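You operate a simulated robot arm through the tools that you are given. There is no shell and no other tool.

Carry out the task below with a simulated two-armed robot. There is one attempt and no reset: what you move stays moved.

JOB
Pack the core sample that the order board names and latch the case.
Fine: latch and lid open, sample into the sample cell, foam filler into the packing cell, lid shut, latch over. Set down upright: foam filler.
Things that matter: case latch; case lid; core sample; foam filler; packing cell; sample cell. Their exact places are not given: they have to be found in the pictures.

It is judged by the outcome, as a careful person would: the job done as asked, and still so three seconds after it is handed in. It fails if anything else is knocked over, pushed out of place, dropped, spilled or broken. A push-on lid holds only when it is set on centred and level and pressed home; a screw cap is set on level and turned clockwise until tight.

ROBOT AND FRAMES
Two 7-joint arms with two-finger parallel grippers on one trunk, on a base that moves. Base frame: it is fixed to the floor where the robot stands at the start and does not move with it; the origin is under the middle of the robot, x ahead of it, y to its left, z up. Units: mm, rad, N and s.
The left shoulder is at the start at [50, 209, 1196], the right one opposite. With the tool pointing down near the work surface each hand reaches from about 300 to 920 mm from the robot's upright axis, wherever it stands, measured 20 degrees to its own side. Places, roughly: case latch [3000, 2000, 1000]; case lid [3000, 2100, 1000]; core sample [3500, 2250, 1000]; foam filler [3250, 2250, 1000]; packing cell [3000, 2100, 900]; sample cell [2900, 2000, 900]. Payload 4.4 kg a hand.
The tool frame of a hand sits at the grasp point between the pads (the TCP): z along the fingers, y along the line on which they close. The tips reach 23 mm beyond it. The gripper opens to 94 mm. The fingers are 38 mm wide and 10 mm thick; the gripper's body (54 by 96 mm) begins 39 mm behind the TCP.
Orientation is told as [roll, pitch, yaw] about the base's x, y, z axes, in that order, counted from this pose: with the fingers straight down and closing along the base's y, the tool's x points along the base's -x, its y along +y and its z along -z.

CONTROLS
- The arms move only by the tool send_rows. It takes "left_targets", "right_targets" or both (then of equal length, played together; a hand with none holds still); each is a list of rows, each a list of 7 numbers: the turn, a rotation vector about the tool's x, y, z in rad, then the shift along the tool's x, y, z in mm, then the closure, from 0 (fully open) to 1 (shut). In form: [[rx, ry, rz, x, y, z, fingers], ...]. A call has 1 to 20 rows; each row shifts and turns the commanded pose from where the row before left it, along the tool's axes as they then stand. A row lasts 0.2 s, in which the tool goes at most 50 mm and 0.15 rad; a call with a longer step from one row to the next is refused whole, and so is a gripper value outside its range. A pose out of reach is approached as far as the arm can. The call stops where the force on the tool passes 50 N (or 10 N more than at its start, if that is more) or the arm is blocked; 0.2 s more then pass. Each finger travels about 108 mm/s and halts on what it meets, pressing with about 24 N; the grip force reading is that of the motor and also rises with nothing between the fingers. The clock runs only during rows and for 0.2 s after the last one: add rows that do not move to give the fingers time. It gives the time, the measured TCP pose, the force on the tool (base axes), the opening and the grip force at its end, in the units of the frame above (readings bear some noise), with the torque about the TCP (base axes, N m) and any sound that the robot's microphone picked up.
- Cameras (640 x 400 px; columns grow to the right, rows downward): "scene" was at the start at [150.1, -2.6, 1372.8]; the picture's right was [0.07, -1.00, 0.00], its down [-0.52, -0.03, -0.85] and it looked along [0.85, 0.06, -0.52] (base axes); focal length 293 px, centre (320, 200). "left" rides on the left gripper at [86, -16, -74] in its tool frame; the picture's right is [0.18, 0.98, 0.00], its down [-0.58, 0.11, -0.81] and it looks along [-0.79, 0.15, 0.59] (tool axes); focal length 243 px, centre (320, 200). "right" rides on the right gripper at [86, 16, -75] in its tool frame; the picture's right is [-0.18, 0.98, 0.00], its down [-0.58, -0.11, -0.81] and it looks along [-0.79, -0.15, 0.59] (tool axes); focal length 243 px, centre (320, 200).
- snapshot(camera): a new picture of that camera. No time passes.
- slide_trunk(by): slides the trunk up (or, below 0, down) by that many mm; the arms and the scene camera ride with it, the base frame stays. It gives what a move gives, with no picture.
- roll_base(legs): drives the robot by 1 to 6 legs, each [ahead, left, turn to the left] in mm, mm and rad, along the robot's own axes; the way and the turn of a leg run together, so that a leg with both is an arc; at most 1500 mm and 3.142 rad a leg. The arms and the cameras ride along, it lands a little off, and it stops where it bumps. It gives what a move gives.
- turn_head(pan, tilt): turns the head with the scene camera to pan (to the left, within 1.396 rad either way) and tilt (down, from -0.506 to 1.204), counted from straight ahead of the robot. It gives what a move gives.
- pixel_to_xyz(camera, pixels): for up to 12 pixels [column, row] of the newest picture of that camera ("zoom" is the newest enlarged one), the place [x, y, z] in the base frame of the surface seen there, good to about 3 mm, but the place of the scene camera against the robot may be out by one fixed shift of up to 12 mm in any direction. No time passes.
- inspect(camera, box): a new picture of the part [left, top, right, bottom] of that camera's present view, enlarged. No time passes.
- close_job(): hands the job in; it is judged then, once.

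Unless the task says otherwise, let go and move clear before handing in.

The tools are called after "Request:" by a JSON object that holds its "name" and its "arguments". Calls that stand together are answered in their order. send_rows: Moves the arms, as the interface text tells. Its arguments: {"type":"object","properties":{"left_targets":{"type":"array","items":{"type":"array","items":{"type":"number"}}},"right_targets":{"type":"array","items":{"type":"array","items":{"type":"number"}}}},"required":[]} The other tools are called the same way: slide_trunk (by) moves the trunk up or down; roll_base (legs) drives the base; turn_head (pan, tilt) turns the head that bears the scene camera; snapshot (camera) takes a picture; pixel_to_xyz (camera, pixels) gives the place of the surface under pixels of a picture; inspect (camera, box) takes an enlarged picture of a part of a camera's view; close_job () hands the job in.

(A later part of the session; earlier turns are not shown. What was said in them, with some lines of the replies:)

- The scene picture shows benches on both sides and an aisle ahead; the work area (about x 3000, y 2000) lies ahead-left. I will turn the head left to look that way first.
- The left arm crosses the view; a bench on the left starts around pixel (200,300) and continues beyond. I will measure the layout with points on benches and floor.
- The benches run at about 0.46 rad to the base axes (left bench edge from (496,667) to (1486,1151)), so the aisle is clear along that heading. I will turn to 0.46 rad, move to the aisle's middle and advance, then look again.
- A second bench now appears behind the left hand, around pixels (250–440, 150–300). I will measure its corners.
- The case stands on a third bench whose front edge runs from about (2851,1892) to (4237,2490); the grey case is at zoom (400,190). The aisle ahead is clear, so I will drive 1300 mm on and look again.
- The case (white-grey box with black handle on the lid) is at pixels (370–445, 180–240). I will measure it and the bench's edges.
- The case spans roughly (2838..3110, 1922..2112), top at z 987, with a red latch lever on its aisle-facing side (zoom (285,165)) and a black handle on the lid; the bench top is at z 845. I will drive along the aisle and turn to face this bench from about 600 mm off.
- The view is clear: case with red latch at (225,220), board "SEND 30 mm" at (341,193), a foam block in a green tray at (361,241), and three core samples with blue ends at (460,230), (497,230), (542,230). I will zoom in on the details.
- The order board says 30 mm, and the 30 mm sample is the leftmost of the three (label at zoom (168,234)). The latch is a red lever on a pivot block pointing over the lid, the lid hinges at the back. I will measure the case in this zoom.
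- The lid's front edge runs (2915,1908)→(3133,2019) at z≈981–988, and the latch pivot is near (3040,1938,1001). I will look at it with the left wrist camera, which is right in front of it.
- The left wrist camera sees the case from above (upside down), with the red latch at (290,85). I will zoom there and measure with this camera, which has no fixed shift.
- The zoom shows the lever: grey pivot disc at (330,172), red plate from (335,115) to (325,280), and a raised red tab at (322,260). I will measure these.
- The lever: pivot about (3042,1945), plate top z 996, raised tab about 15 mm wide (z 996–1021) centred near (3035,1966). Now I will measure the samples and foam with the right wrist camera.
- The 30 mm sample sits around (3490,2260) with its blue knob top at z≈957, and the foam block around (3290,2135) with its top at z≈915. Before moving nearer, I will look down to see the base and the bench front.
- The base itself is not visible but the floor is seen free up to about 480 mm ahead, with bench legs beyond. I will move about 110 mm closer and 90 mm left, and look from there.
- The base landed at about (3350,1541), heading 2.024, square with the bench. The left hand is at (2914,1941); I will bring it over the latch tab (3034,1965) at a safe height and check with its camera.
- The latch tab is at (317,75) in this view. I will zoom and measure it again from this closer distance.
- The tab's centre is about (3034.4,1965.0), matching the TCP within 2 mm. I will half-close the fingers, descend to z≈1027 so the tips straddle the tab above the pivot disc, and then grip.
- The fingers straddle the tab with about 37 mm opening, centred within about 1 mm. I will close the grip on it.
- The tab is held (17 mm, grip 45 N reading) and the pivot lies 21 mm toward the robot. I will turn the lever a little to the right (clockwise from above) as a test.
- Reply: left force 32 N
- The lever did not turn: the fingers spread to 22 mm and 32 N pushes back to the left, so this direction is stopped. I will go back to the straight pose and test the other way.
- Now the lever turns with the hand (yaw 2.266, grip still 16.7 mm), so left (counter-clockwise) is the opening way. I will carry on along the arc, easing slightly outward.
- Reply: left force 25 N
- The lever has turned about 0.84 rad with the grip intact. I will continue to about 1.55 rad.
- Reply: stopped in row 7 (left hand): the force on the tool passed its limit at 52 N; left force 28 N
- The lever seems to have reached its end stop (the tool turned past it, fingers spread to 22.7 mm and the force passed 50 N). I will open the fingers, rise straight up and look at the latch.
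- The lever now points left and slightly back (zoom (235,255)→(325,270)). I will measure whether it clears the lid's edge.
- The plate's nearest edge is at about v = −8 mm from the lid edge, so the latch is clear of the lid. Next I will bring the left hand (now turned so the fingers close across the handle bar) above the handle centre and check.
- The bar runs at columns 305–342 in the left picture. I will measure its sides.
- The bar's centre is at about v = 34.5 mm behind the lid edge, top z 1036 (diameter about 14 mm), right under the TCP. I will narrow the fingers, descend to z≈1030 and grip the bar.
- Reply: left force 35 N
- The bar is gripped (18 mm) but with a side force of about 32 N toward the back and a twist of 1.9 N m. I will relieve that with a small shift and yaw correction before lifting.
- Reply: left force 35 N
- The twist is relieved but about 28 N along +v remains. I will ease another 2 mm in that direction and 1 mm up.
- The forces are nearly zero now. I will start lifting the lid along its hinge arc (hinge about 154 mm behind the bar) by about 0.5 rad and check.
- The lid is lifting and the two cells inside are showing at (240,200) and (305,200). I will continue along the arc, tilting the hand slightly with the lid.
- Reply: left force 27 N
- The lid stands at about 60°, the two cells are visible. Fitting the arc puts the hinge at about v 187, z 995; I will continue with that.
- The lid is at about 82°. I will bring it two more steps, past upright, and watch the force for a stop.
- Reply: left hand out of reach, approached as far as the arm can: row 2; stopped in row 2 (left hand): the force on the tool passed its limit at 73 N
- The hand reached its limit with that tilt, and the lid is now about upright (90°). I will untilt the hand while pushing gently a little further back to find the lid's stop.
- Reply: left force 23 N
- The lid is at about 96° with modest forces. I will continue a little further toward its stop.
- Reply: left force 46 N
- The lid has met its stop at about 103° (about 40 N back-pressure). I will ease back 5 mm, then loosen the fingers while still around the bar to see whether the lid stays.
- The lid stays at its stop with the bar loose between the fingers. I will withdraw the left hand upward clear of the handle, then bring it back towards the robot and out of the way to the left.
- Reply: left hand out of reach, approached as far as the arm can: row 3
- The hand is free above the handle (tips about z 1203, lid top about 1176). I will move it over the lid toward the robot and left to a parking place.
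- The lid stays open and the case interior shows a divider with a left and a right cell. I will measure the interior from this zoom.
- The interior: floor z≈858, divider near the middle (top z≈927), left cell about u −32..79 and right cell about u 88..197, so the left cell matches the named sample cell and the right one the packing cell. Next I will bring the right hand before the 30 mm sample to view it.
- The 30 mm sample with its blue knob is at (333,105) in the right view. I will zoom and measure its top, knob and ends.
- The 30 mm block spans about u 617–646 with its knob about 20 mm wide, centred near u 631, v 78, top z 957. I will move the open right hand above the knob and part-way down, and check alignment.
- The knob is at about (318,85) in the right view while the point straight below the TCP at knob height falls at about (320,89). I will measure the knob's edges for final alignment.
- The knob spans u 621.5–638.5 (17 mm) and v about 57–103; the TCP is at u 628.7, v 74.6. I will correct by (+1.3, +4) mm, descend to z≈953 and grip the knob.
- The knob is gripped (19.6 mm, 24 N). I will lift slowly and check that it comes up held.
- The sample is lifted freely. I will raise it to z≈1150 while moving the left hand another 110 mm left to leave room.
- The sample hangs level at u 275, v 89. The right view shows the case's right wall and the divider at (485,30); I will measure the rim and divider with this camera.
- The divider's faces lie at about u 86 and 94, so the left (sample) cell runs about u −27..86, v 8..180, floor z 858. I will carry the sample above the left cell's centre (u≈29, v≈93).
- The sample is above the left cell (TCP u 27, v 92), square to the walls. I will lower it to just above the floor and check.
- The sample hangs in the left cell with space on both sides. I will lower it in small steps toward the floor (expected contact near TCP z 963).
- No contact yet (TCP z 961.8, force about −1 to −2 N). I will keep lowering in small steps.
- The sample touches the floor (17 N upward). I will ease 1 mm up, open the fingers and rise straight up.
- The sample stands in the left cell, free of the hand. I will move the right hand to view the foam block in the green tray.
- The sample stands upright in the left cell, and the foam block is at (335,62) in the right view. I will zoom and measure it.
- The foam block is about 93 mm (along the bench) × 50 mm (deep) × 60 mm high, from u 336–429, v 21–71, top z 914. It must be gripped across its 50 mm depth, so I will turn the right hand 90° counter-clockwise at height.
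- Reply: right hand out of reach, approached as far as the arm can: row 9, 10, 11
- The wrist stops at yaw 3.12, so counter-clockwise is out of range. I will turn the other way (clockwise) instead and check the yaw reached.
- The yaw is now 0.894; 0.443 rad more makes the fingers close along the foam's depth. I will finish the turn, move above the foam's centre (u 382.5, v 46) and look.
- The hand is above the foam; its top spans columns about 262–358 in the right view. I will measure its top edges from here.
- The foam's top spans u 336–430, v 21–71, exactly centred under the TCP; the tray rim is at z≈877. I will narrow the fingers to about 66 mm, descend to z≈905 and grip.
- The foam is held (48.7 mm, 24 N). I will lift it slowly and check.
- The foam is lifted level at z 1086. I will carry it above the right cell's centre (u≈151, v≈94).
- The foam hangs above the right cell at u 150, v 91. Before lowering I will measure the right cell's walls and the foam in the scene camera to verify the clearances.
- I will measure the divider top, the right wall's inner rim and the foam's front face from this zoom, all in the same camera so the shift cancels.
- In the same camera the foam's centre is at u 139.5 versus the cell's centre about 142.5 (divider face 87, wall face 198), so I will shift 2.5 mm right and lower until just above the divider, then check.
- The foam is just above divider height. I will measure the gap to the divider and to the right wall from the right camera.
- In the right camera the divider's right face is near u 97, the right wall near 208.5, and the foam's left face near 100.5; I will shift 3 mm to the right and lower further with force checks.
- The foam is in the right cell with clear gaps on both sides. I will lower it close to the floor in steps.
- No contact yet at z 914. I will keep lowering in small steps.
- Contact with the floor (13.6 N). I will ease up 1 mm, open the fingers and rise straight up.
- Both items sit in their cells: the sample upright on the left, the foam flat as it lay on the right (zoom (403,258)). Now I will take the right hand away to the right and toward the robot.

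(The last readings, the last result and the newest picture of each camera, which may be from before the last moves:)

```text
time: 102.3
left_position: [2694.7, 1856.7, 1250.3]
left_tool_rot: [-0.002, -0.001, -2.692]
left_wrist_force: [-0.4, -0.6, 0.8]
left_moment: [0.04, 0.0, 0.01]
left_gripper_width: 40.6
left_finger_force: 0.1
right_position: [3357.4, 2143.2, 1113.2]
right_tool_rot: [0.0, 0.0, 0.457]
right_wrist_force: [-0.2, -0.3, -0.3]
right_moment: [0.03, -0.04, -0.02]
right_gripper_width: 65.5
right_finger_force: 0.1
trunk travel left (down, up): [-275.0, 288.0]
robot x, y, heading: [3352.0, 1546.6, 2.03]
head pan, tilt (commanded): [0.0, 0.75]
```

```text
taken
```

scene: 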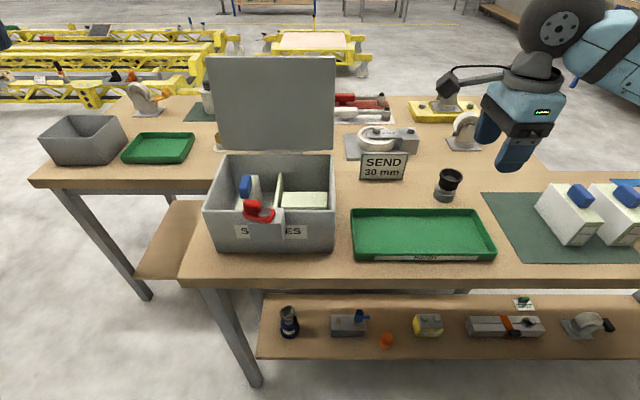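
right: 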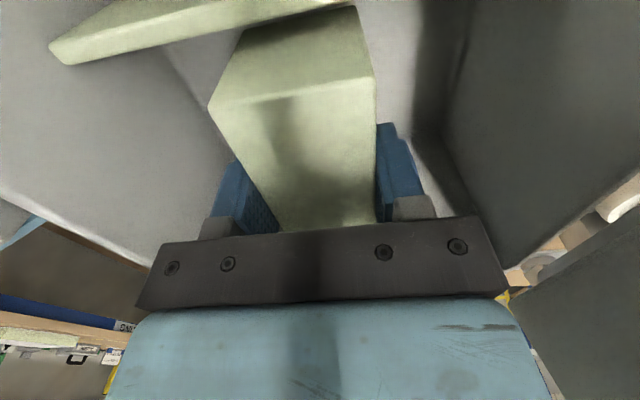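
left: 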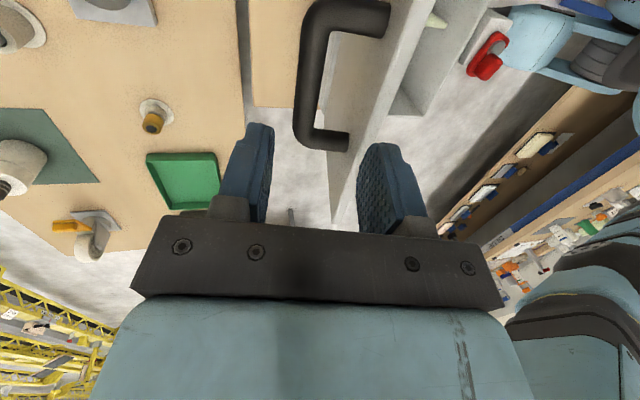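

The right hand is clear. I will bring the left hand over the lid to a point behind and above the handle, tilting it 0.2 rad as when I released the bar.

Request:
{"name": "send_rows", "arguments": {"left_targets": [[0, 0, 0, 39.7, -25.7, 0, 0.57], [0, 0, 0, 39.7, -25.7, 0, 0.57], [0, 0, 0, 39.7, -25.7, 0, 0.57], [0, 0, 0, 39.7, -25.7, 0, 0.57], [0, 0, 0, 39.7, -25.7, 0, 0.57], [0, 0, 0, 39.7, -25.7, 0, 0.57], [0, 0, 0, 39.7, -25.7, 0, 0.57], [0, 0, 0, 39.7, -25.7, 0, 0.57], [0, 0, 0, 39.7, -25.7, 0, 0.57], [-0.1, 0, 0, 0, 0, 8, 0.57], [-0.1, 0, 0, 0, 0, 8, 0.57], [0, 0, 0, 0, 0, 0, 0.57]]}}

Request:
{"name": "snapshot", "arguments": {"camera": "left"}}

Request:
{"name": "snapshot", "arguments": {"camera": "scene"}}

```text
time: 104.9
left_position: [2918.9, 2214.2, 1237.6]
left_tool_rot: [0.172, 0.0, -2.696]
left_wrist_force: [0.3, 0.8, -0.7]
left_moment: [-0.01, -0.04, -0.03]
left_gripper_width: 40.0
left_finger_force: 0.0
left hand out of reach, approached as far as the arm can: row 11
right_position: [3356.9, 2142.8, 1112.8]
right_tool_rot: [0.0, 0.0, 0.453]
right_wrist_force: [1.1, 0.4, 0.2]
right_moment: [-0.02, 0.0, 0.0]
right_gripper_width: 65.9
right_finger_force: 0.0
trunk travel left (down, up): [-275.0, 288.0]
robot x, y, heading: [3349.5, 1544.0, 2.026]
head pan, tilt (commanded): [0.0, 0.75]
```

```text
taken
```

left: 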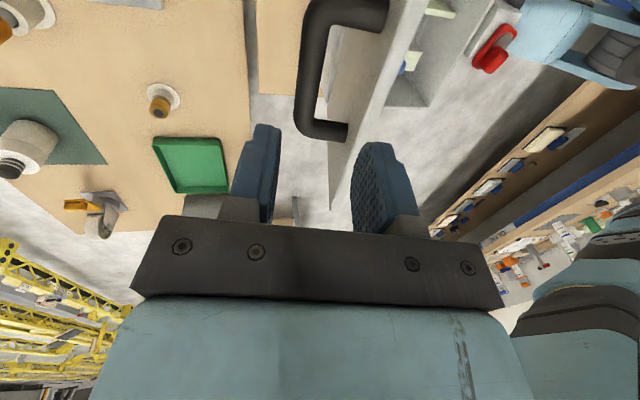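

```text
taken
```

scene: 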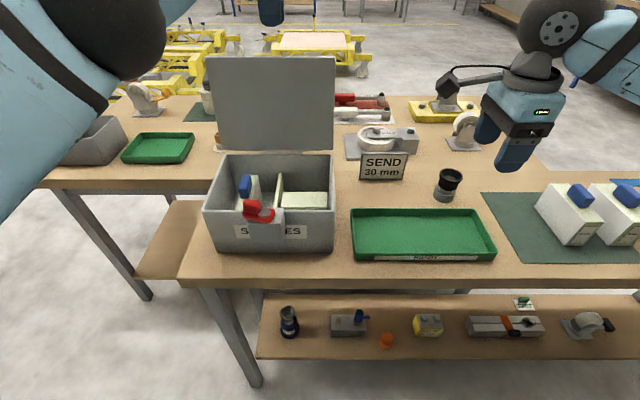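

The handle bar is seen between the fingers' columns at (300–325, 20–130), with its posts going right to the lid. I will measure the bar's position.

Request:
{"name": "pixel_to_xyz", "arguments": {"camera": "left", "pixels": [[301, 70], [312, 70], [322, 70], [298, 110], [308, 110], [318, 110], [304, 30], [316, 30], [328, 30], [390, 60], [370, 110], [345, 130]]}}

```text
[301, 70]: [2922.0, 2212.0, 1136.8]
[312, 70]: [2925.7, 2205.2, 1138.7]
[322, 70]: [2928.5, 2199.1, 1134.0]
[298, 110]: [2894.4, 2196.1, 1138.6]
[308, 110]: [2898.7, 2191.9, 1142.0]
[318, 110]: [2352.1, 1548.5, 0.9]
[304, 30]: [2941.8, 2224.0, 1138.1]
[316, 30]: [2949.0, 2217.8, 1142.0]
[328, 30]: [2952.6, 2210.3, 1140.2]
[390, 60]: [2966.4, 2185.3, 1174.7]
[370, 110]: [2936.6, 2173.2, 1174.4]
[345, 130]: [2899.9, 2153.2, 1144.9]
```

The bar's centre is at v≈255.5, z≈1134; on the present line the hand would pass 7 mm too near the lid. I will go down 25 mm, shift 7 mm back, and continue down to straddle the bar.

Request:
{"name": "send_rows", "arguments": {"left_targets": [[0, 0, 0, 0, 0, 25, 0.57], [0, 0, 0, 0, -7.3, 0, 0.57], [0, 0, 0, 0, 0, 0, 0.57]]}}

Request:
{"name": "snapshot", "arguments": {"camera": "left"}}

```text
time: 105.7
left_position: [2916.6, 2216.1, 1211.9]
left_tool_rot: [0.2, 0.001, -2.692]
left_wrist_force: [0.1, 0.4, -0.9]
left_moment: [0.01, -0.02, 0.04]
left_gripper_width: 40.2
left_finger_force: 0.0
right_position: [3356.2, 2143.5, 1114.2]
right_tool_rot: [0.001, -0.001, 0.456]
right_wrist_force: [-0.4, 0.1, -0.4]
right_moment: [0.05, -0.03, 0.01]
right_gripper_width: 65.6
right_finger_force: 0.0
trunk travel left (down, up): [-275.0, 288.0]
robot x, y, heading: [3345.6, 1541.2, 2.032]
head pan, tilt (commanded): [0.0, 0.75]
```

```text
taken
```

left: 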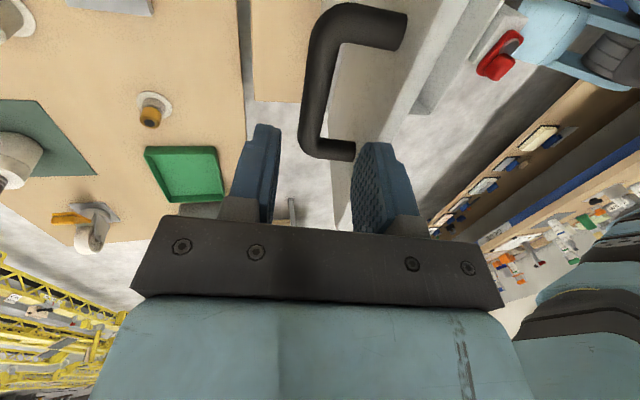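

The tilt is now 0.2 rad and the line passes within 2.5 mm of the bar. I will correct that and descend around the bar.

Request:
{"name": "send_rows", "arguments": {"left_targets": [[0, 0, 0, 0, -2.5, 24, 0.57], [0, 0, 0, 0, 0, 24, 0.57], [0, 0, 0, 0, 0, 24, 0.57], [0, 0, 0, 0, 0, 0, 0.57]]}}

Request:
{"name": "snapshot", "arguments": {"camera": "left"}}

```text
time: 106.7
left_position: [2921.0, 2206.1, 1140.6]
left_tool_rot: [0.2, -0.001, -2.691]
left_wrist_force: [0.0, 0.0, 0.5]
left_moment: [-0.02, 0.02, -0.01]
left_gripper_width: 40.5
left_finger_force: 0.1
right_position: [3358.8, 2143.1, 1114.0]
right_tool_rot: [0.002, -0.001, 0.454]
right_wrist_force: [-0.5, 0.0, 0.8]
right_moment: [-0.03, -0.03, 0.01]
right_gripper_width: 66.0
right_finger_force: 0.1
trunk travel left (down, up): [-275.0, 288.0]
robot x, y, heading: [3352.1, 1544.6, 2.026]
head pan, tilt (commanded): [0.0, 0.75]
```

```text
taken
```

left: 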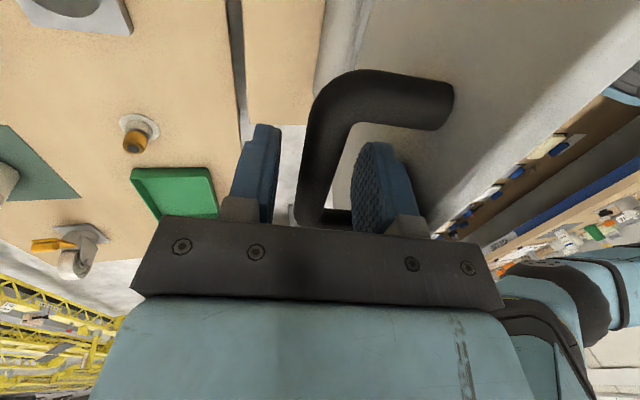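

The bar lies centred between the fingers. I will grip it and begin closing along the hinge arc, watching the forces.

Request:
{"name": "send_rows", "arguments": {"left_targets": [[0, 0, 0, 0, 0, 0, 1], [0, 0, 0, 0, 0, 0, 1], [0, 0, 0, 0, 0, 0, 1]]}}

Request:
{"name": "send_rows", "arguments": {"left_targets": [[0.02, 0, 0, 0, 15.44, -3.2, 1], [0.02, 0, 0, 0, 15.58, -1.84, 1], [0.02, 0, 0, 0, 15.81, -0.69, 1], [0.02, 0, 0, 0, 15.77, 0.61, 1], [0, 0, 0, 0, 0, 0, 1]]}}

Request:
{"name": "snapshot", "arguments": {"camera": "left"}}

```text
time: 107.5
left_position: [2920.4, 2206.3, 1141.7]
left_tool_rot: [0.199, -0.002, -2.693]
left_wrist_force: [1.8, 1.6, 1.2]
left_moment: [-0.02, 0.0, 0.9]
left_gripper_width: 17.6
left_finger_force: 44.4
right_position: [3357.9, 2143.5, 1112.2]
right_tool_rot: [0.001, 0.0, 0.455]
right_wrist_force: [-0.4, 0.5, 0.3]
right_moment: [-0.03, 0.01, 0.03]
right_gripper_width: 65.8
right_finger_force: 0.0
trunk travel left (down, up): [-275.0, 288.0]
robot x, y, heading: [3348.5, 1542.6, 2.027]
head pan, tilt (commanded): [0.0, 0.75]
```

```text
time: 108.7
left_position: [2949.6, 2150.2, 1159.0]
left_tool_rot: [0.119, -0.001, -2.693]
left_wrist_force: [0.0, 3.3, 3.9]
left_moment: [0.53, -0.39, 0.99]
left_gripper_width: 17.7
left_finger_force: 45.1
right_position: [3358.4, 2143.7, 1114.5]
right_tool_rot: [0.001, 0.0, 0.453]
right_wrist_force: [-0.6, -0.7, -0.5]
right_moment: [-0.02, -0.01, -0.03]
right_gripper_width: 65.8
right_finger_force: 0.0
trunk travel left (down, up): [-275.0, 288.0]
robot x, y, heading: [3350.7, 1539.8, 2.027]
head pan, tilt (commanded): [0.0, 0.75]
```

```text
taken
```

left: 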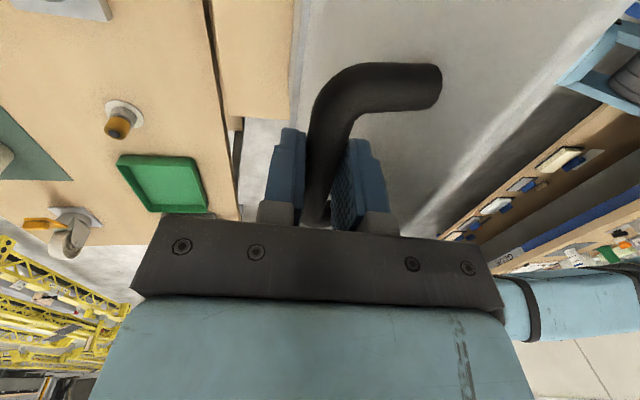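

The bar is held with small forces (under 5 N) and the lid is now about 80°. I will continue along the arc.

Request:
{"name": "send_rows", "arguments": {"left_targets": [[0.02, 0, 0, 0, 15.59, 1.88, 1], [0.02, 0, 0, 0, 15.47, 3.06, 1], [0.02, 0, 0, 0, 15.2, 4.33, 1], [0.02, 0, 0, 0, 14.79, 5.5, 1], [0.02, 0, 0, 0, 14.25, 6.58, 1], [0.02, 0, 0, 0, 13.75, 7.78, 1], [0, 0, 0, 0, 0, 0, 1]]}}

Request:
{"name": "snapshot", "arguments": {"camera": "scene"}}

Request:
{"name": "snapshot", "arguments": {"camera": "left"}}

```text
time: 110.3
left_position: [2989.2, 2070.3, 1134.0]
left_tool_rot: [0.0, -0.001, -2.692]
left_wrist_force: [2.1, 2.0, 0.3]
left_moment: [0.66, -0.76, 1.13]
left_gripper_width: 17.7
left_finger_force: 45.3
right_position: [3358.3, 2143.2, 1113.6]
right_tool_rot: [0.0, 0.0, 0.454]
right_wrist_force: [-0.1, 0.2, -0.1]
right_moment: [0.02, 0.0, 0.0]
right_gripper_width: 65.9
right_finger_force: 0.1
trunk travel left (down, up): [-275.0, 288.0]
robot x, y, heading: [3344.7, 1540.2, 2.028]
head pan, tilt (commanded): [0.0, 0.75]
```

```text
taken
```

scene: 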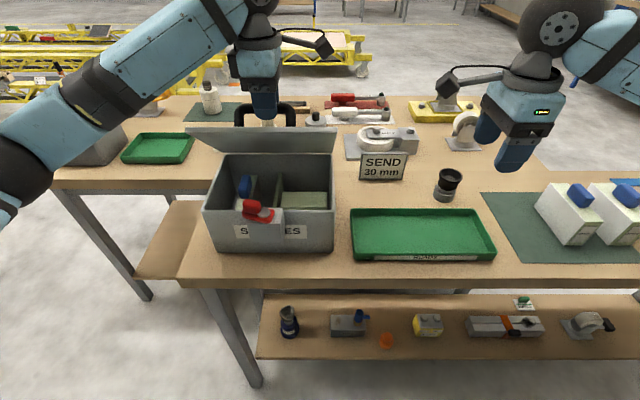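

```text
taken
```

left: 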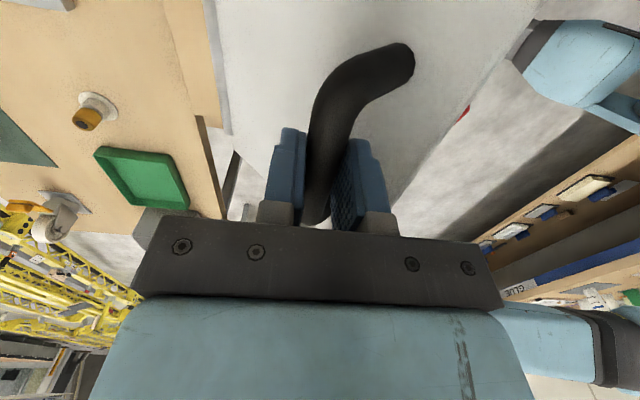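

The arc fits well (forces about 2 N), with the lid now near 45°. I will continue nearly to closed.

Request:
{"name": "send_rows", "arguments": {"left_targets": [[0, 0, 0, 0, 12.9, 8.8, 1], [0, 0, 0, 0, 12.0, 10.1, 1], [0, 0, 0, 0, 10.9, 11.2, 1], [0, 0, 0, 0, 9.8, 12.2, 1], [0, 0, 0, 0, 8.5, 13.2, 1], [0, 0, 0, 0, 7.2, 13.9, 1], [0, 0, 0, 0, 0, 0, 1]]}}

Request:
{"name": "snapshot", "arguments": {"camera": "scene"}}

```text
time: 111.9
left_position: [3015.3, 2013.4, 1064.3]
left_tool_rot: [0.0, -0.003, -2.693]
left_wrist_force: [3.7, 4.2, -1.2]
left_moment: [0.56, -0.52, 1.04]
left_gripper_width: 17.4
left_finger_force: 45.3
right_position: [3358.6, 2143.4, 1113.2]
right_tool_rot: [0.0, 0.0, 0.454]
right_wrist_force: [0.2, -0.1, -0.4]
right_moment: [0.0, 0.01, 0.03]
right_gripper_width: 65.7
right_finger_force: 0.0
trunk travel left (down, up): [-275.0, 288.0]
robot x, y, heading: [3351.6, 1546.3, 2.026]
head pan, tilt (commanded): [0.0, 0.75]
```

```text
taken
```

scene: 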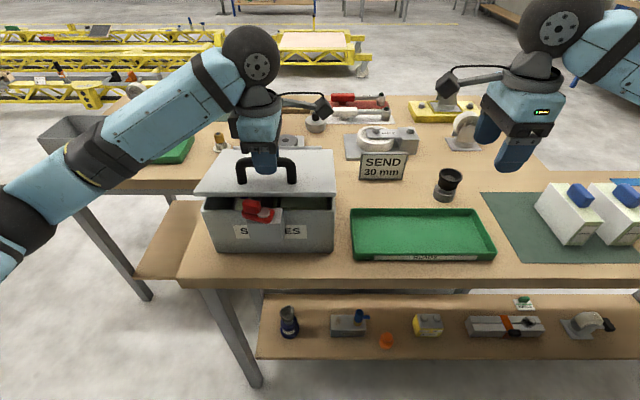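

The lid is about 11° open with low forces. I will lower the last part gently.

Request:
{"name": "send_rows", "arguments": {"left_targets": [[0, 0, 0, 0, 3.0, 7.3, 1], [0, 0, 0, 0, 2.7, 7.3, 1], [0, 0, 0, 0, 2.2, 7.0, 1], [0, 0, 0, 0, 1.2, 4.5, 1], [0, 0, 0, 0, 0, 0, 1]]}}

Request:
{"name": "inspect", "arguments": {"camera": "scene", "box": [190, 130, 350, 260]}}

```text
time: 113.1
left_position: [3019.2, 2006.1, 1037.3]
left_tool_rot: [-0.001, -0.003, -2.694]
left_wrist_force: [4.7, 1.8, 0.0]
left_moment: [0.64, -0.67, 1.1]
left_gripper_width: 17.7
left_finger_force: 45.2
right_position: [3358.4, 2142.9, 1113.9]
right_tool_rot: [0.0, -0.001, 0.454]
right_wrist_force: [-0.1, 0.1, -0.5]
right_moment: [0.03, 0.01, -0.01]
right_gripper_width: 65.9
right_finger_force: 0.0
trunk travel left (down, up): [-275.0, 288.0]
robot x, y, heading: [3349.5, 1541.6, 2.024]
head pan, tilt (commanded): [0.0, 0.75]
```

```text
3.08 times, centred on (270, 195) of scene
```

zoom: 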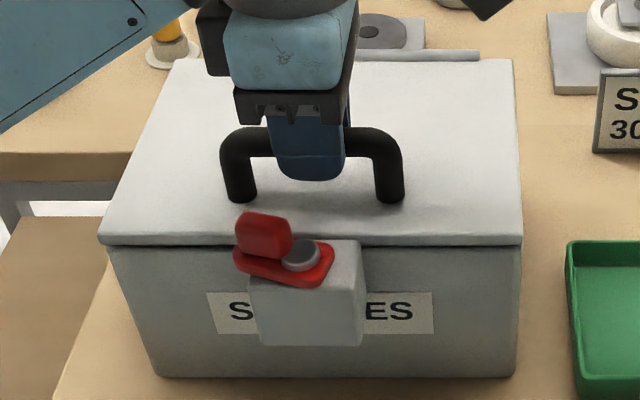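

The lid looks almost shut (front edge at zoom row 243). I will press down in small steps until the force shows it is seated.

Request:
{"name": "send_rows", "arguments": {"left_targets": [[0, 0, 0, 0, 0.4, 1.5, 1], [0, 0, 0, 0, 0, 0, 1]]}}

Request:
{"name": "send_rows", "arguments": {"left_targets": [[0, 0, 0, 0, 0.2, 1.5, 1], [0, 0, 0, 0, 0, 0, 1]]}}

```text
time: 113.7
left_position: [3020.7, 2005.4, 1037.2]
left_tool_rot: [-0.002, -0.001, -2.693]
left_wrist_force: [2.3, 3.1, 0.4]
left_moment: [0.52, -0.21, 0.94]
left_gripper_width: 17.6
left_finger_force: 44.9
right_position: [3358.4, 2144.0, 1113.2]
right_tool_rot: [0.0, -0.001, 0.455]
right_wrist_force: [0.5, 0.6, 0.1]
right_moment: [-0.02, 0.0, -0.03]
right_gripper_width: 65.5
right_finger_force: 0.1
trunk travel left (down, up): [-275.0, 288.0]
robot x, y, heading: [3352.0, 1544.8, 2.027]
head pan, tilt (commanded): [0.0, 0.75]
```

```text
time: 114.3
left_position: [3019.4, 2005.0, 1034.5]
left_tool_rot: [-0.002, -0.001, -2.694]
left_wrist_force: [0.4, 7.7, 7.8]
left_moment: [0.01, 0.12, 0.86]
left_gripper_width: 17.4
left_finger_force: 45.1
right_position: [3358.8, 2143.0, 1111.9]
right_tool_rot: [0.0, 0.002, 0.452]
right_wrist_force: [0.1, -0.3, 0.4]
right_moment: [-0.01, -0.02, -0.01]
right_gripper_width: 65.9
right_finger_force: 0.1
trunk travel left (down, up): [-275.0, 288.0]
robot x, y, heading: [3350.5, 1537.6, 2.022]
head pan, tilt (commanded): [0.0, 0.75]
```

Request:
{"name": "send_rows", "arguments": {"left_targets": [[0, 0, 0, 0, 0, 1.0, 1], [0, 0, 0, 0, 0, 0, 1]]}}

Request:
{"name": "inspect", "arguments": {"camera": "scene", "box": [190, 130, 350, 260]}}

```text
time: 114.9
left_position: [3019.9, 2005.5, 1035.7]
left_tool_rot: [-0.004, -0.001, -2.692]
left_wrist_force: [0.2, 12.2, 18.1]
left_moment: [0.0, 0.25, 0.86]
left_gripper_width: 17.6
left_finger_force: 45.4
right_position: [3359.0, 2143.6, 1112.6]
right_tool_rot: [0.001, 0.003, 0.453]
right_wrist_force: [-0.6, -0.7, -0.3]
right_moment: [0.01, 0.02, 0.0]
right_gripper_width: 65.8
right_finger_force: 0.1
trunk travel left (down, up): [-275.0, 288.0]
robot x, y, heading: [3351.3, 1543.0, 2.024]
head pan, tilt (commanded): [0.0, 0.75]
```

```text
3.08 times, centred on (270, 195) of scene
```

zoom: 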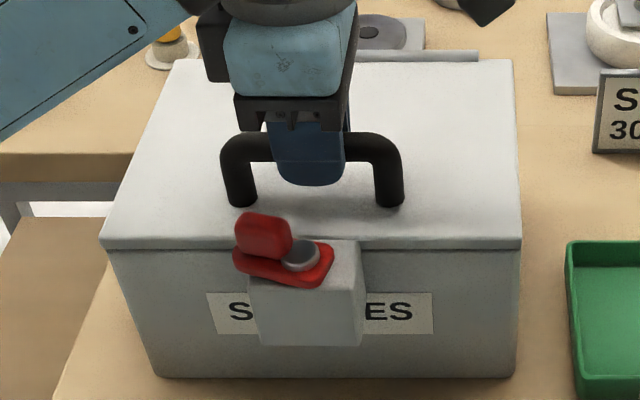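

The lid is seated (18 N on pressing). I will relax, open the fingers, rise and move above the latch tab, turning the hand 0.2 rad to match the lever.

Request:
{"name": "send_rows", "arguments": {"left_targets": [[0, 0, 0, 0, 0, -1.5, 1], [0, 0, 0, 0, 0, 0, 0.6], [0, 0, 0, 0, 0, 0, 0.57], [0, 0, 0, 0, 0, -20, 0.57], [0, 0, 0, 0, 0, -40, 0.57], [0, 0, 0, 0, 0, -40, 0.57], [0, 0, 0, 0, 0, 0, 0.57]]}}

Request:
{"name": "send_rows", "arguments": {"left_targets": [[0, 0, 0, -12, 30, 0, 0.57], [0, 0, 0, -12.6, 29.5, 0, 0.57], [0, 0, 0.1, 0, 0, 0, 0.57], [0, 0, 0.1, 0, 0, 0, 0.57], [0, 0, 0, 0, 0, 0, 0.57]]}}

Request:
{"name": "snapshot", "arguments": {"camera": "left"}}

Request:
{"name": "inspect", "arguments": {"camera": "scene", "box": [190, 130, 350, 260]}}

```text
time: 116.5
left_position: [3020.3, 2004.6, 1135.3]
left_tool_rot: [-0.002, 0.0, -2.691]
left_wrist_force: [0.0, 0.7, 0.8]
left_moment: [0.04, 0.0, 0.02]
left_gripper_width: 40.5
left_finger_force: 0.1
right_position: [3358.7, 2143.9, 1112.4]
right_tool_rot: [0.001, 0.0, 0.453]
right_wrist_force: [0.3, -0.4, 0.1]
right_moment: [0.03, -0.03, -0.02]
right_gripper_width: 65.8
right_finger_force: 0.1
trunk travel left (down, up): [-275.0, 288.0]
robot x, y, heading: [3348.7, 1542.3, 2.026]
head pan, tilt (commanded): [0.0, 0.75]
```

```text
time: 117.7
left_position: [3023.8, 1941.1, 1136.7]
left_tool_rot: [-0.003, 0.0, -2.893]
left_wrist_force: [0.4, -0.3, 0.1]
left_moment: [0.02, -0.03, -0.02]
left_gripper_width: 40.6
left_finger_force: 0.1
right_position: [3358.0, 2142.4, 1113.0]
right_tool_rot: [-0.001, 0.0, 0.455]
right_wrist_force: [-0.1, 0.1, 0.5]
right_moment: [0.0, 0.0, 0.01]
right_gripper_width: 65.9
right_finger_force: 0.0
trunk travel left (down, up): [-275.0, 288.0]
robot x, y, heading: [3351.1, 1538.9, 2.029]
head pan, tilt (commanded): [0.0, 0.75]
```

```text
taken
```

left: 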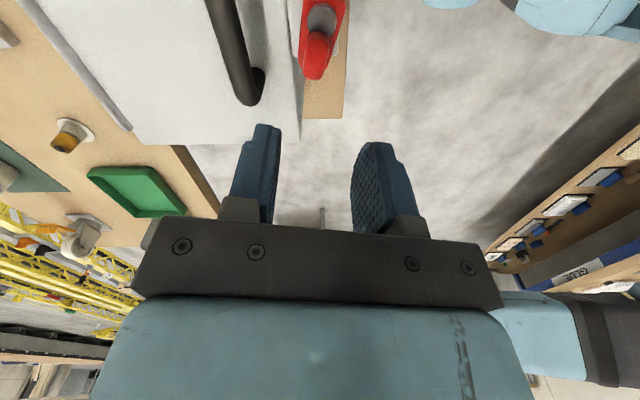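

```text
3.08 times, centred on (270, 195) of scene
```

zoom: 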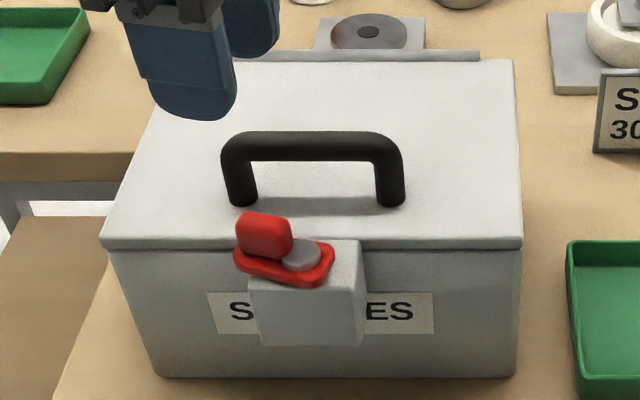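

The lid is shut and stays so. I will measure the tab precisely in the left view (red at (320,45)).

Request:
{"name": "inspect", "arguments": {"camera": "left", "box": [240, 0, 400, 100]}}

Request:
{"name": "pixel_to_xyz", "arguments": {"camera": "left", "pixels": [[322, 15], [316, 40], [316, 55], [316, 72], [306, 50], [326, 50], [304, 55], [328, 55], [300, 40], [334, 45]]}}

```text
4.00 times, centred on (320, 50) of left
```

zoom: 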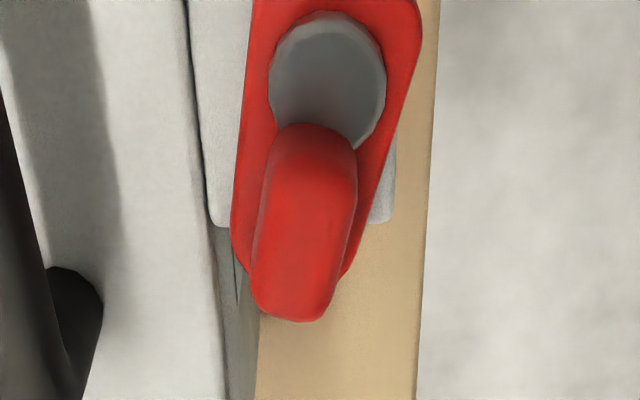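

```text
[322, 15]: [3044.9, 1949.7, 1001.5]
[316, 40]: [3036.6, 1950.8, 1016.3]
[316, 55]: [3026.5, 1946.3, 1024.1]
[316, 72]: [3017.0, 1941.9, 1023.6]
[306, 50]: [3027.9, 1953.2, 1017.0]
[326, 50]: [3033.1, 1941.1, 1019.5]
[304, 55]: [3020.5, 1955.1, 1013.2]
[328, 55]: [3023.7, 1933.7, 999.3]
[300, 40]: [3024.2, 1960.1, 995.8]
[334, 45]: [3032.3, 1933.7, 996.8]
```

The tab spans u 64–86 at v≈−23, its direction about 1.34 rad from the closed position, with the pivot near (92,−28). I will correct 2.6 mm sideways, descend to z≈1028 and grip it.

Request:
{"name": "send_rows", "arguments": {"left_targets": [[0, 0, 0, 1, -2.6, 0, 0.6], [0, 0, 0, 0, 0, 36, 0.6], [0, 0, 0, 0, 0, 36, 0.6], [0, 0, 0, 0, 0, 36, 0.6], [0, 0, 0, 0, 0, 0, 0.6], [0, 0, 0, 0, 0, 0, 1], [0, 0, 0, 0, 0, 0, 1], [0, 0, 0, 0, 0, 0, 1]]}}

Request:
{"name": "snapshot", "arguments": {"camera": "left"}}

```text
time: 119.5
left_position: [3023.6, 1946.1, 1025.9]
left_tool_rot: [-0.002, 0.0, -2.893]
left_wrist_force: [-3.9, 10.8, 3.7]
left_moment: [0.06, 0.16, -1.17]
left_gripper_width: 17.7
left_finger_force: 44.7
right_position: [3357.3, 2144.6, 1112.1]
right_tool_rot: [0.0, 0.001, 0.455]
right_wrist_force: [0.1, 0.2, -0.2]
right_moment: [0.01, -0.02, -0.01]
right_gripper_width: 65.6
right_finger_force: 0.2
trunk travel left (down, up): [-275.0, 288.0]
robot x, y, heading: [3346.8, 1543.5, 2.026]
head pan, tilt (commanded): [0.0, 0.75]
```

```text
taken
```

left: 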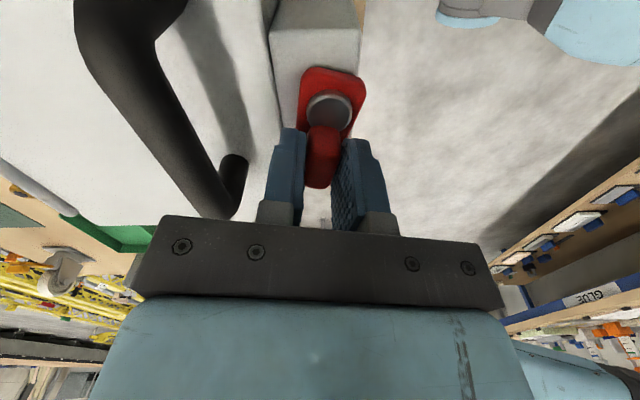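

The tab is gripped (17.7 mm). I will turn the lever clockwise back toward the lid along the arc about the pivot, first half.

Request:
{"name": "send_rows", "arguments": {"left_targets": [[0, 0, 0.1242, 0.46, -2.07, 0, 1], [0, 0, 0.1242, 0.43, -2.05, 0, 1], [0, 0, 0.1242, 0.4, -2.07, 0, 1], [0, 0, 0.1242, 0.37, -2.07, 0, 1], [0, 0, 0.1242, 0.34, -2.08, 0, 1], [0, 0, 0, 0, 0, 0, 1]]}}

Request:
{"name": "snapshot", "arguments": {"camera": "left"}}

```text
time: 120.9
left_position: [3024.5, 1956.7, 1025.9]
left_tool_rot: [0.001, 0.0, 2.77]
left_wrist_force: [-7.9, 20.5, -0.1]
left_moment: [0.74, 1.18, 0.33]
left_gripper_width: 16.9
left_finger_force: 44.7
right_position: [3357.0, 2144.6, 1112.1]
right_tool_rot: [-0.001, 0.001, 0.455]
right_wrist_force: [-0.6, 0.4, -0.6]
right_moment: [0.02, 0.02, 0.0]
right_gripper_width: 66.0
right_finger_force: 0.0
trunk travel left (down, up): [-275.0, 288.0]
robot x, y, heading: [3349.9, 1540.2, 2.028]
head pan, tilt (commanded): [0.0, 0.75]
```

```text
taken
```

left: 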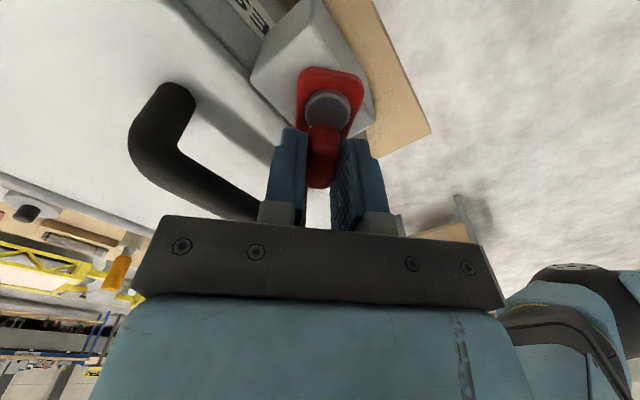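

The lever follows (now about 0.75 rad from closed), with about 20 N pointing outward, so I will ease outward slightly and continue.

Request:
{"name": "send_rows", "arguments": {"left_targets": [[0, 0, 0.1242, -0.7, -2.11, 0, 1], [0, 0, 0.1242, 0.29, -2.08, 0, 1], [0, 0, 0.1242, 0.24, -2.09, 0, 1], [0, 0, 0, 0, 0, 0, 1]]}}

Request:
{"name": "send_rows", "arguments": {"left_targets": [[0, 0, 0.1242, 0.21, -2.08, 0, 1], [0, 0, 0.1242, 0.18, -2.09, 0, 1], [0, 0, 0, 0, 0, 0, 1]]}}

Request:
{"name": "snapshot", "arguments": {"camera": "left"}}

```text
time: 121.9
left_position: [3028.0, 1961.7, 1026.6]
left_tool_rot: [0.001, 0.0, 2.395]
left_wrist_force: [0.5, 32.2, -2.0]
left_moment: [1.18, 0.58, 0.41]
left_gripper_width: 16.8
left_finger_force: 44.8
right_position: [3358.6, 2145.8, 1110.3]
right_tool_rot: [-0.004, 0.002, 0.454]
right_wrist_force: [-0.4, 0.4, 0.1]
right_moment: [-0.03, 0.0, 0.01]
right_gripper_width: 65.4
right_finger_force: 0.1
trunk travel left (down, up): [-275.0, 288.0]
robot x, y, heading: [3349.1, 1542.1, 2.03]
head pan, tilt (commanded): [0.0, 0.75]
```

```text
time: 122.7
left_position: [3032.4, 1966.0, 1025.9]
left_tool_rot: [0.001, 0.001, 2.146]
left_wrist_force: [8.5, 41.7, 3.5]
left_moment: [0.88, -0.19, 0.51]
left_gripper_width: 17.0
left_finger_force: 44.8
right_position: [3359.3, 2147.2, 1110.5]
right_tool_rot: [-0.003, 0.004, 0.453]
right_wrist_force: [0.0, 0.0, -0.7]
right_moment: [0.01, -0.03, 0.02]
right_gripper_width: 65.8
right_finger_force: 0.0
trunk travel left (down, up): [-275.0, 288.0]
robot x, y, heading: [3352.8, 1541.6, 2.029]
head pan, tilt (commanded): [0.0, 0.75]
```

```text
taken
```

left: 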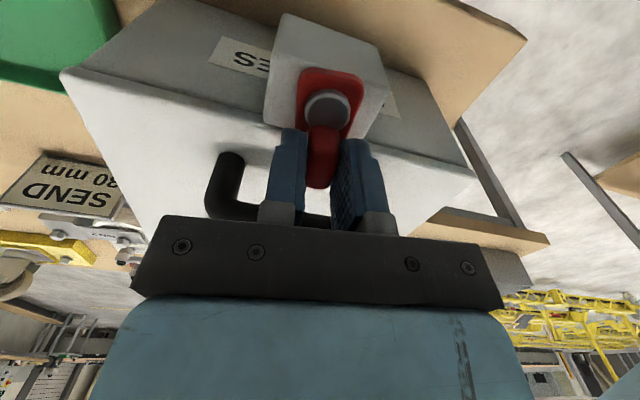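

The lever is within about 0.12 rad of closed, with a 42 N side load; I will ease outward while turning the last bit.

Request:
{"name": "send_rows", "arguments": {"left_targets": [[0, 0, 0.06, -1.5, -1.2, 0, 1], [0, 0, 0.06, -0.5, -1.2, 0, 1], [0, 0, 0, 0, 0, 0, 1]]}}

Request:
{"name": "snapshot", "arguments": {"camera": "left"}}

Request:
{"name": "inspect", "arguments": {"camera": "scene", "box": [190, 130, 350, 260]}}

```text
time: 123.5
left_position: [3033.8, 1966.6, 1026.8]
left_tool_rot: [0.004, 0.001, 2.027]
left_wrist_force: [17.7, 28.3, 1.4]
left_moment: [0.57, -0.52, 0.48]
left_gripper_width: 16.9
left_finger_force: 45.4
right_position: [3359.2, 2145.1, 1110.8]
right_tool_rot: [-0.003, 0.005, 0.453]
right_wrist_force: [-0.1, -0.4, -0.8]
right_moment: [-0.01, 0.02, -0.02]
right_gripper_width: 65.7
right_finger_force: 0.1
trunk travel left (down, up): [-275.0, 288.0]
robot x, y, heading: [3347.5, 1546.3, 2.026]
head pan, tilt (commanded): [0.0, 0.75]
```

```text
taken
```

left: 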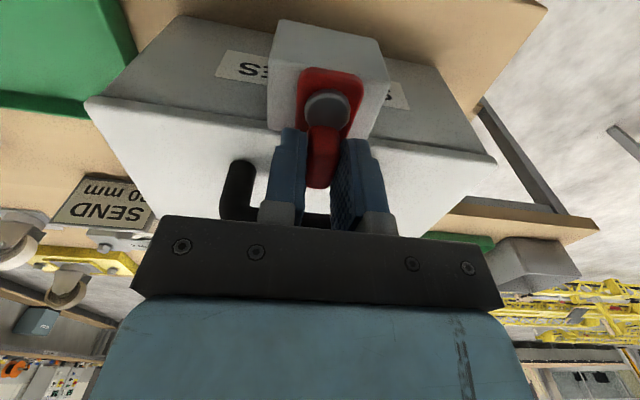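

```text
3.08 times, centred on (270, 195) of scene
```

zoom: 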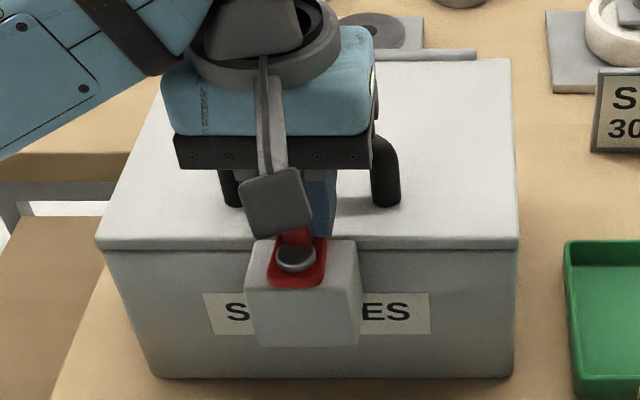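

The lever is back over the lid edge (yaw 2.027) with the tool still lightly pulled to the right. I will give it a final small turn to its stop.

Request:
{"name": "send_rows", "arguments": {"left_targets": [[0, 0, 0.03, -0.8, -1.8, 0, 1], [0, 0, 0.03, -0.4, -1.0, 0, 1], [0, 0, 0, 0, 0, 0, 1]]}}

```text
time: 124.3
left_position: [3034.0, 1968.1, 1026.5]
left_tool_rot: [0.003, 0.002, 1.969]
left_wrist_force: [12.2, 5.5, -10.5]
left_moment: [0.24, -0.36, 1.54]
left_gripper_width: 17.7
left_finger_force: 45.4
right_position: [3358.7, 2144.0, 1112.6]
right_tool_rot: [0.001, 0.003, 0.456]
right_wrist_force: [0.9, 0.0, -0.5]
right_moment: [0.04, 0.0, 0.01]
right_gripper_width: 65.8
right_finger_force: 0.1
trunk travel left (down, up): [-275.0, 288.0]
robot x, y, heading: [3349.3, 1540.1, 2.028]
head pan, tilt (commanded): [0.0, 0.75]
```

The twist rose to 1.5 N m and the fingers spread slightly, so the lever is at its closed stop. I will release and rise.

Request:
{"name": "send_rows", "arguments": {"left_targets": [[0, 0, -0.04, 0, 0, 0, 1], [0, 0, 0, 0, 0, 0, 0.7], [0, 0, 0, 0, 0, 0, 0.55], [0, 0, 0, 0, 0, 0, 0.55], [0, 0, 0, 0, 0, -20, 0.55], [0, 0, 0, 0, 0, -40, 0.55], [0, 0, 0, 0, 0, -40, 0.55], [0, 0, 0, 0, 0, 0, 0.55]]}}

Request:
{"name": "snapshot", "arguments": {"camera": "left"}}

Request:
{"name": "snapshot", "arguments": {"camera": "scene"}}

```text
time: 126.1
left_position: [3033.6, 1965.9, 1127.5]
left_tool_rot: [-0.001, -0.001, 2.01]
left_wrist_force: [0.0, -0.5, -0.4]
left_moment: [0.01, -0.02, -0.01]
left_gripper_width: 42.3
left_finger_force: 0.0
right_position: [3357.8, 2143.6, 1113.3]
right_tool_rot: [0.0, -0.001, 0.453]
right_wrist_force: [0.7, -0.1, -0.8]
right_moment: [-0.02, 0.02, -0.02]
right_gripper_width: 66.0
right_finger_force: 0.0
trunk travel left (down, up): [-275.0, 288.0]
robot x, y, heading: [3345.6, 1541.2, 2.029]
head pan, tilt (commanded): [0.0, 0.75]
```

```text
taken
```

left: 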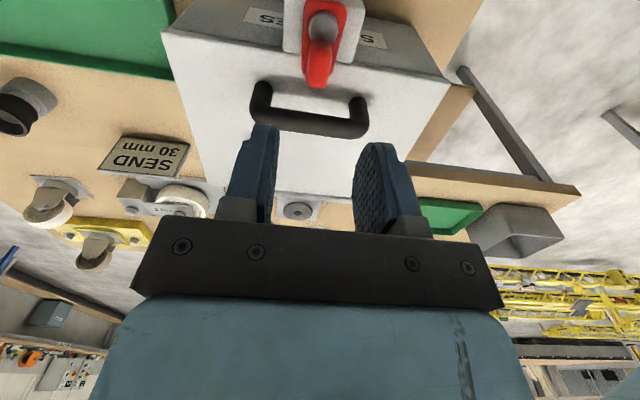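

```text
taken
```

scene: 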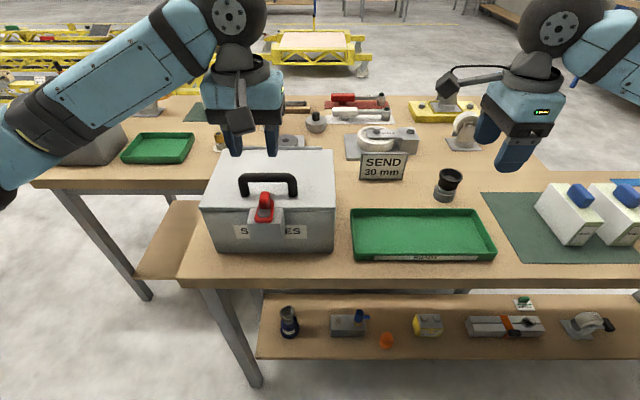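

The lever again points over the lid. I will zoom to verify the latch's position against the lid edge.

Request:
{"name": "inspect", "arguments": {"camera": "left", "box": [240, 0, 400, 100]}}

Request:
{"name": "pixel_to_xyz", "arguments": {"camera": "left", "pixels": [[323, 22], [306, 55], [332, 62], [318, 60], [317, 84], [304, 70], [304, 75], [336, 66], [290, 55], [280, 60], [370, 70]]}}

Request:
{"name": "inspect", "arguments": {"camera": "scene", "box": [190, 130, 350, 260]}}

```text
4.00 times, centred on (320, 50) of left
```

zoom: 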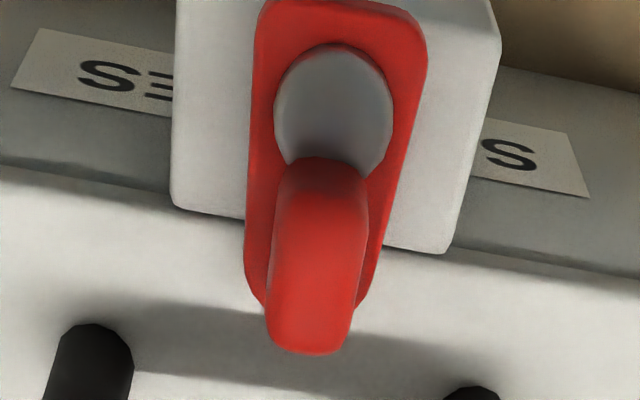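

```text
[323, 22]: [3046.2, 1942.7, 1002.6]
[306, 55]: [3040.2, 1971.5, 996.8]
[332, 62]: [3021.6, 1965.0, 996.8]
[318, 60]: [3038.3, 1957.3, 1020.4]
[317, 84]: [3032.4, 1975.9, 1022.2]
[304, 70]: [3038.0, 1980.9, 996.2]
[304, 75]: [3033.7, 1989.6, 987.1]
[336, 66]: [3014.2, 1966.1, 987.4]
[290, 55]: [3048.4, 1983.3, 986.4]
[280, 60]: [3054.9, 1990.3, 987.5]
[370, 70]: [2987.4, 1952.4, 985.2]
```

```text
3.08 times, centred on (270, 195) of scene
```

zoom: 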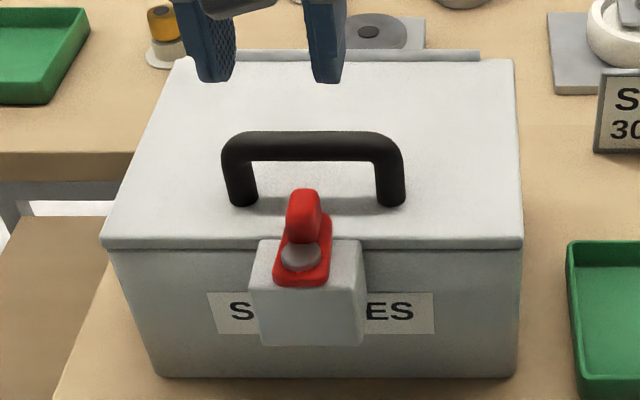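

The plate's end is at v≈+4 over the lid edge, just as at the start, and the lid is shut. I will move both hands clear of the work and take a last look.

Request:
{"name": "send_rows", "arguments": {"left_targets": [[0, 0, 0, 0, 0, -40, 0.55], [0, 0, 0, 0, 0, -40, 0.55], [0, 0, 0, 20, 35, -20, 0.5], [0, 0, 0, 30, 35, 0, 0.4], [0, 0, 0, 30, 35, 0, 0.3], [0, 0, 0, 30, 35, 0, 0.2], [0, 0, 0, 0, 0, 0, 0]], "right_targets": [[0, 0, 0, 0, 0, -40, 0.3], [0, 0, 0, 0, 0, -40, 0.3], [0, 0, 0, 0, -40, 0, 0.2], [0, 0, 0, 0, -40, 0, 0.1], [0, 0, 0, 0, -40, 0, 0], [0, 0, 0, 0, -40, 0, 0], [0, 0, 0, 0, 0, 0, 0]]}}

Request:
{"name": "snapshot", "arguments": {"camera": "scene"}}

Request:
{"name": "inspect", "arguments": {"camera": "scene", "box": [190, 130, 350, 260]}}

```text
time: 127.7
left_position: [2953.6, 1807.5, 1227.5]
left_tool_rot: [0.001, 0.0, 2.006]
left_wrist_force: [-0.5, 0.5, -0.7]
left_moment: [0.03, 0.02, 0.0]
left_gripper_width: 93.9
left_finger_force: 0.0
right_position: [3430.5, 2001.2, 1191.5]
right_tool_rot: [-0.001, 0.002, 0.453]
right_wrist_force: [0.2, 0.2, 1.1]
right_moment: [-0.03, 0.0, 0.03]
right_gripper_width: 93.9
right_finger_force: 0.0
trunk travel left (down, up): [-275.0, 288.0]
robot x, y, heading: [3350.7, 1541.2, 2.028]
head pan, tilt (commanded): [0.0, 0.75]
```

```text
taken
```

scene: 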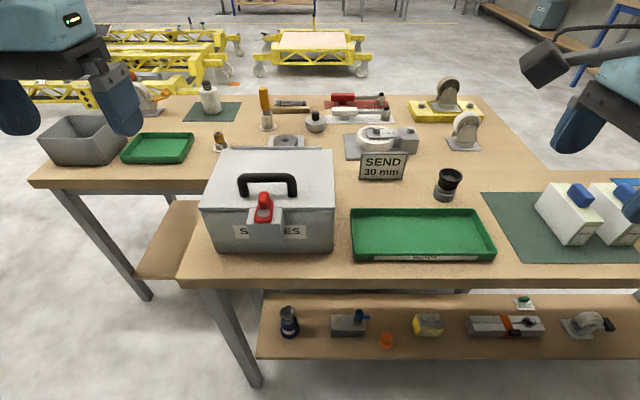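

```text
3.08 times, centred on (270, 195) of scene
```

zoom: 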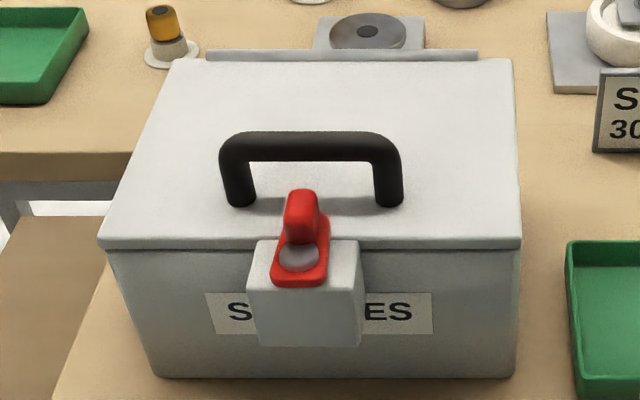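

The case is shut and latched (lever over the lid edge at zoom (303,225)), the 30 mm sample and the foam are inside, and all other objects stand as before with both hands clear. I hand the job in.

Request:
{"name": "close_job", "arguments": {}}

```text
The job is handed in.
```

The 30 mm core sample named on the order board is packed, and the case is shut and latched. The job has been handed in; I have not seen the judgement.

- **Sample:** it stands upright in the left cell, with contact felt on the floor before release. Nothing inside the case was labelled that I could see. I took the left cell as the sample cell because it matches the rough places you gave.
- **Foam filler:** it rests on the floor of the right (packing) cell, the same way up as it lay in the tray.
- **Lid:** it was lowered along its hinge and pressed until it seated.
- **Latch:** the lever was turned back to its stop. Its end sits about 4 mm over the lid edge, within a millimetre of where it started.
- **Everything else:** in the last picture the other objects are where they were, and both hands are empty and clear.

While opening, the hand passed its force limit twice: about 52 N at the latch's end stop and 73 N when the arm ran out of reach with the lid nearly upright. Pictures afterwards showed no visible shift of the case.
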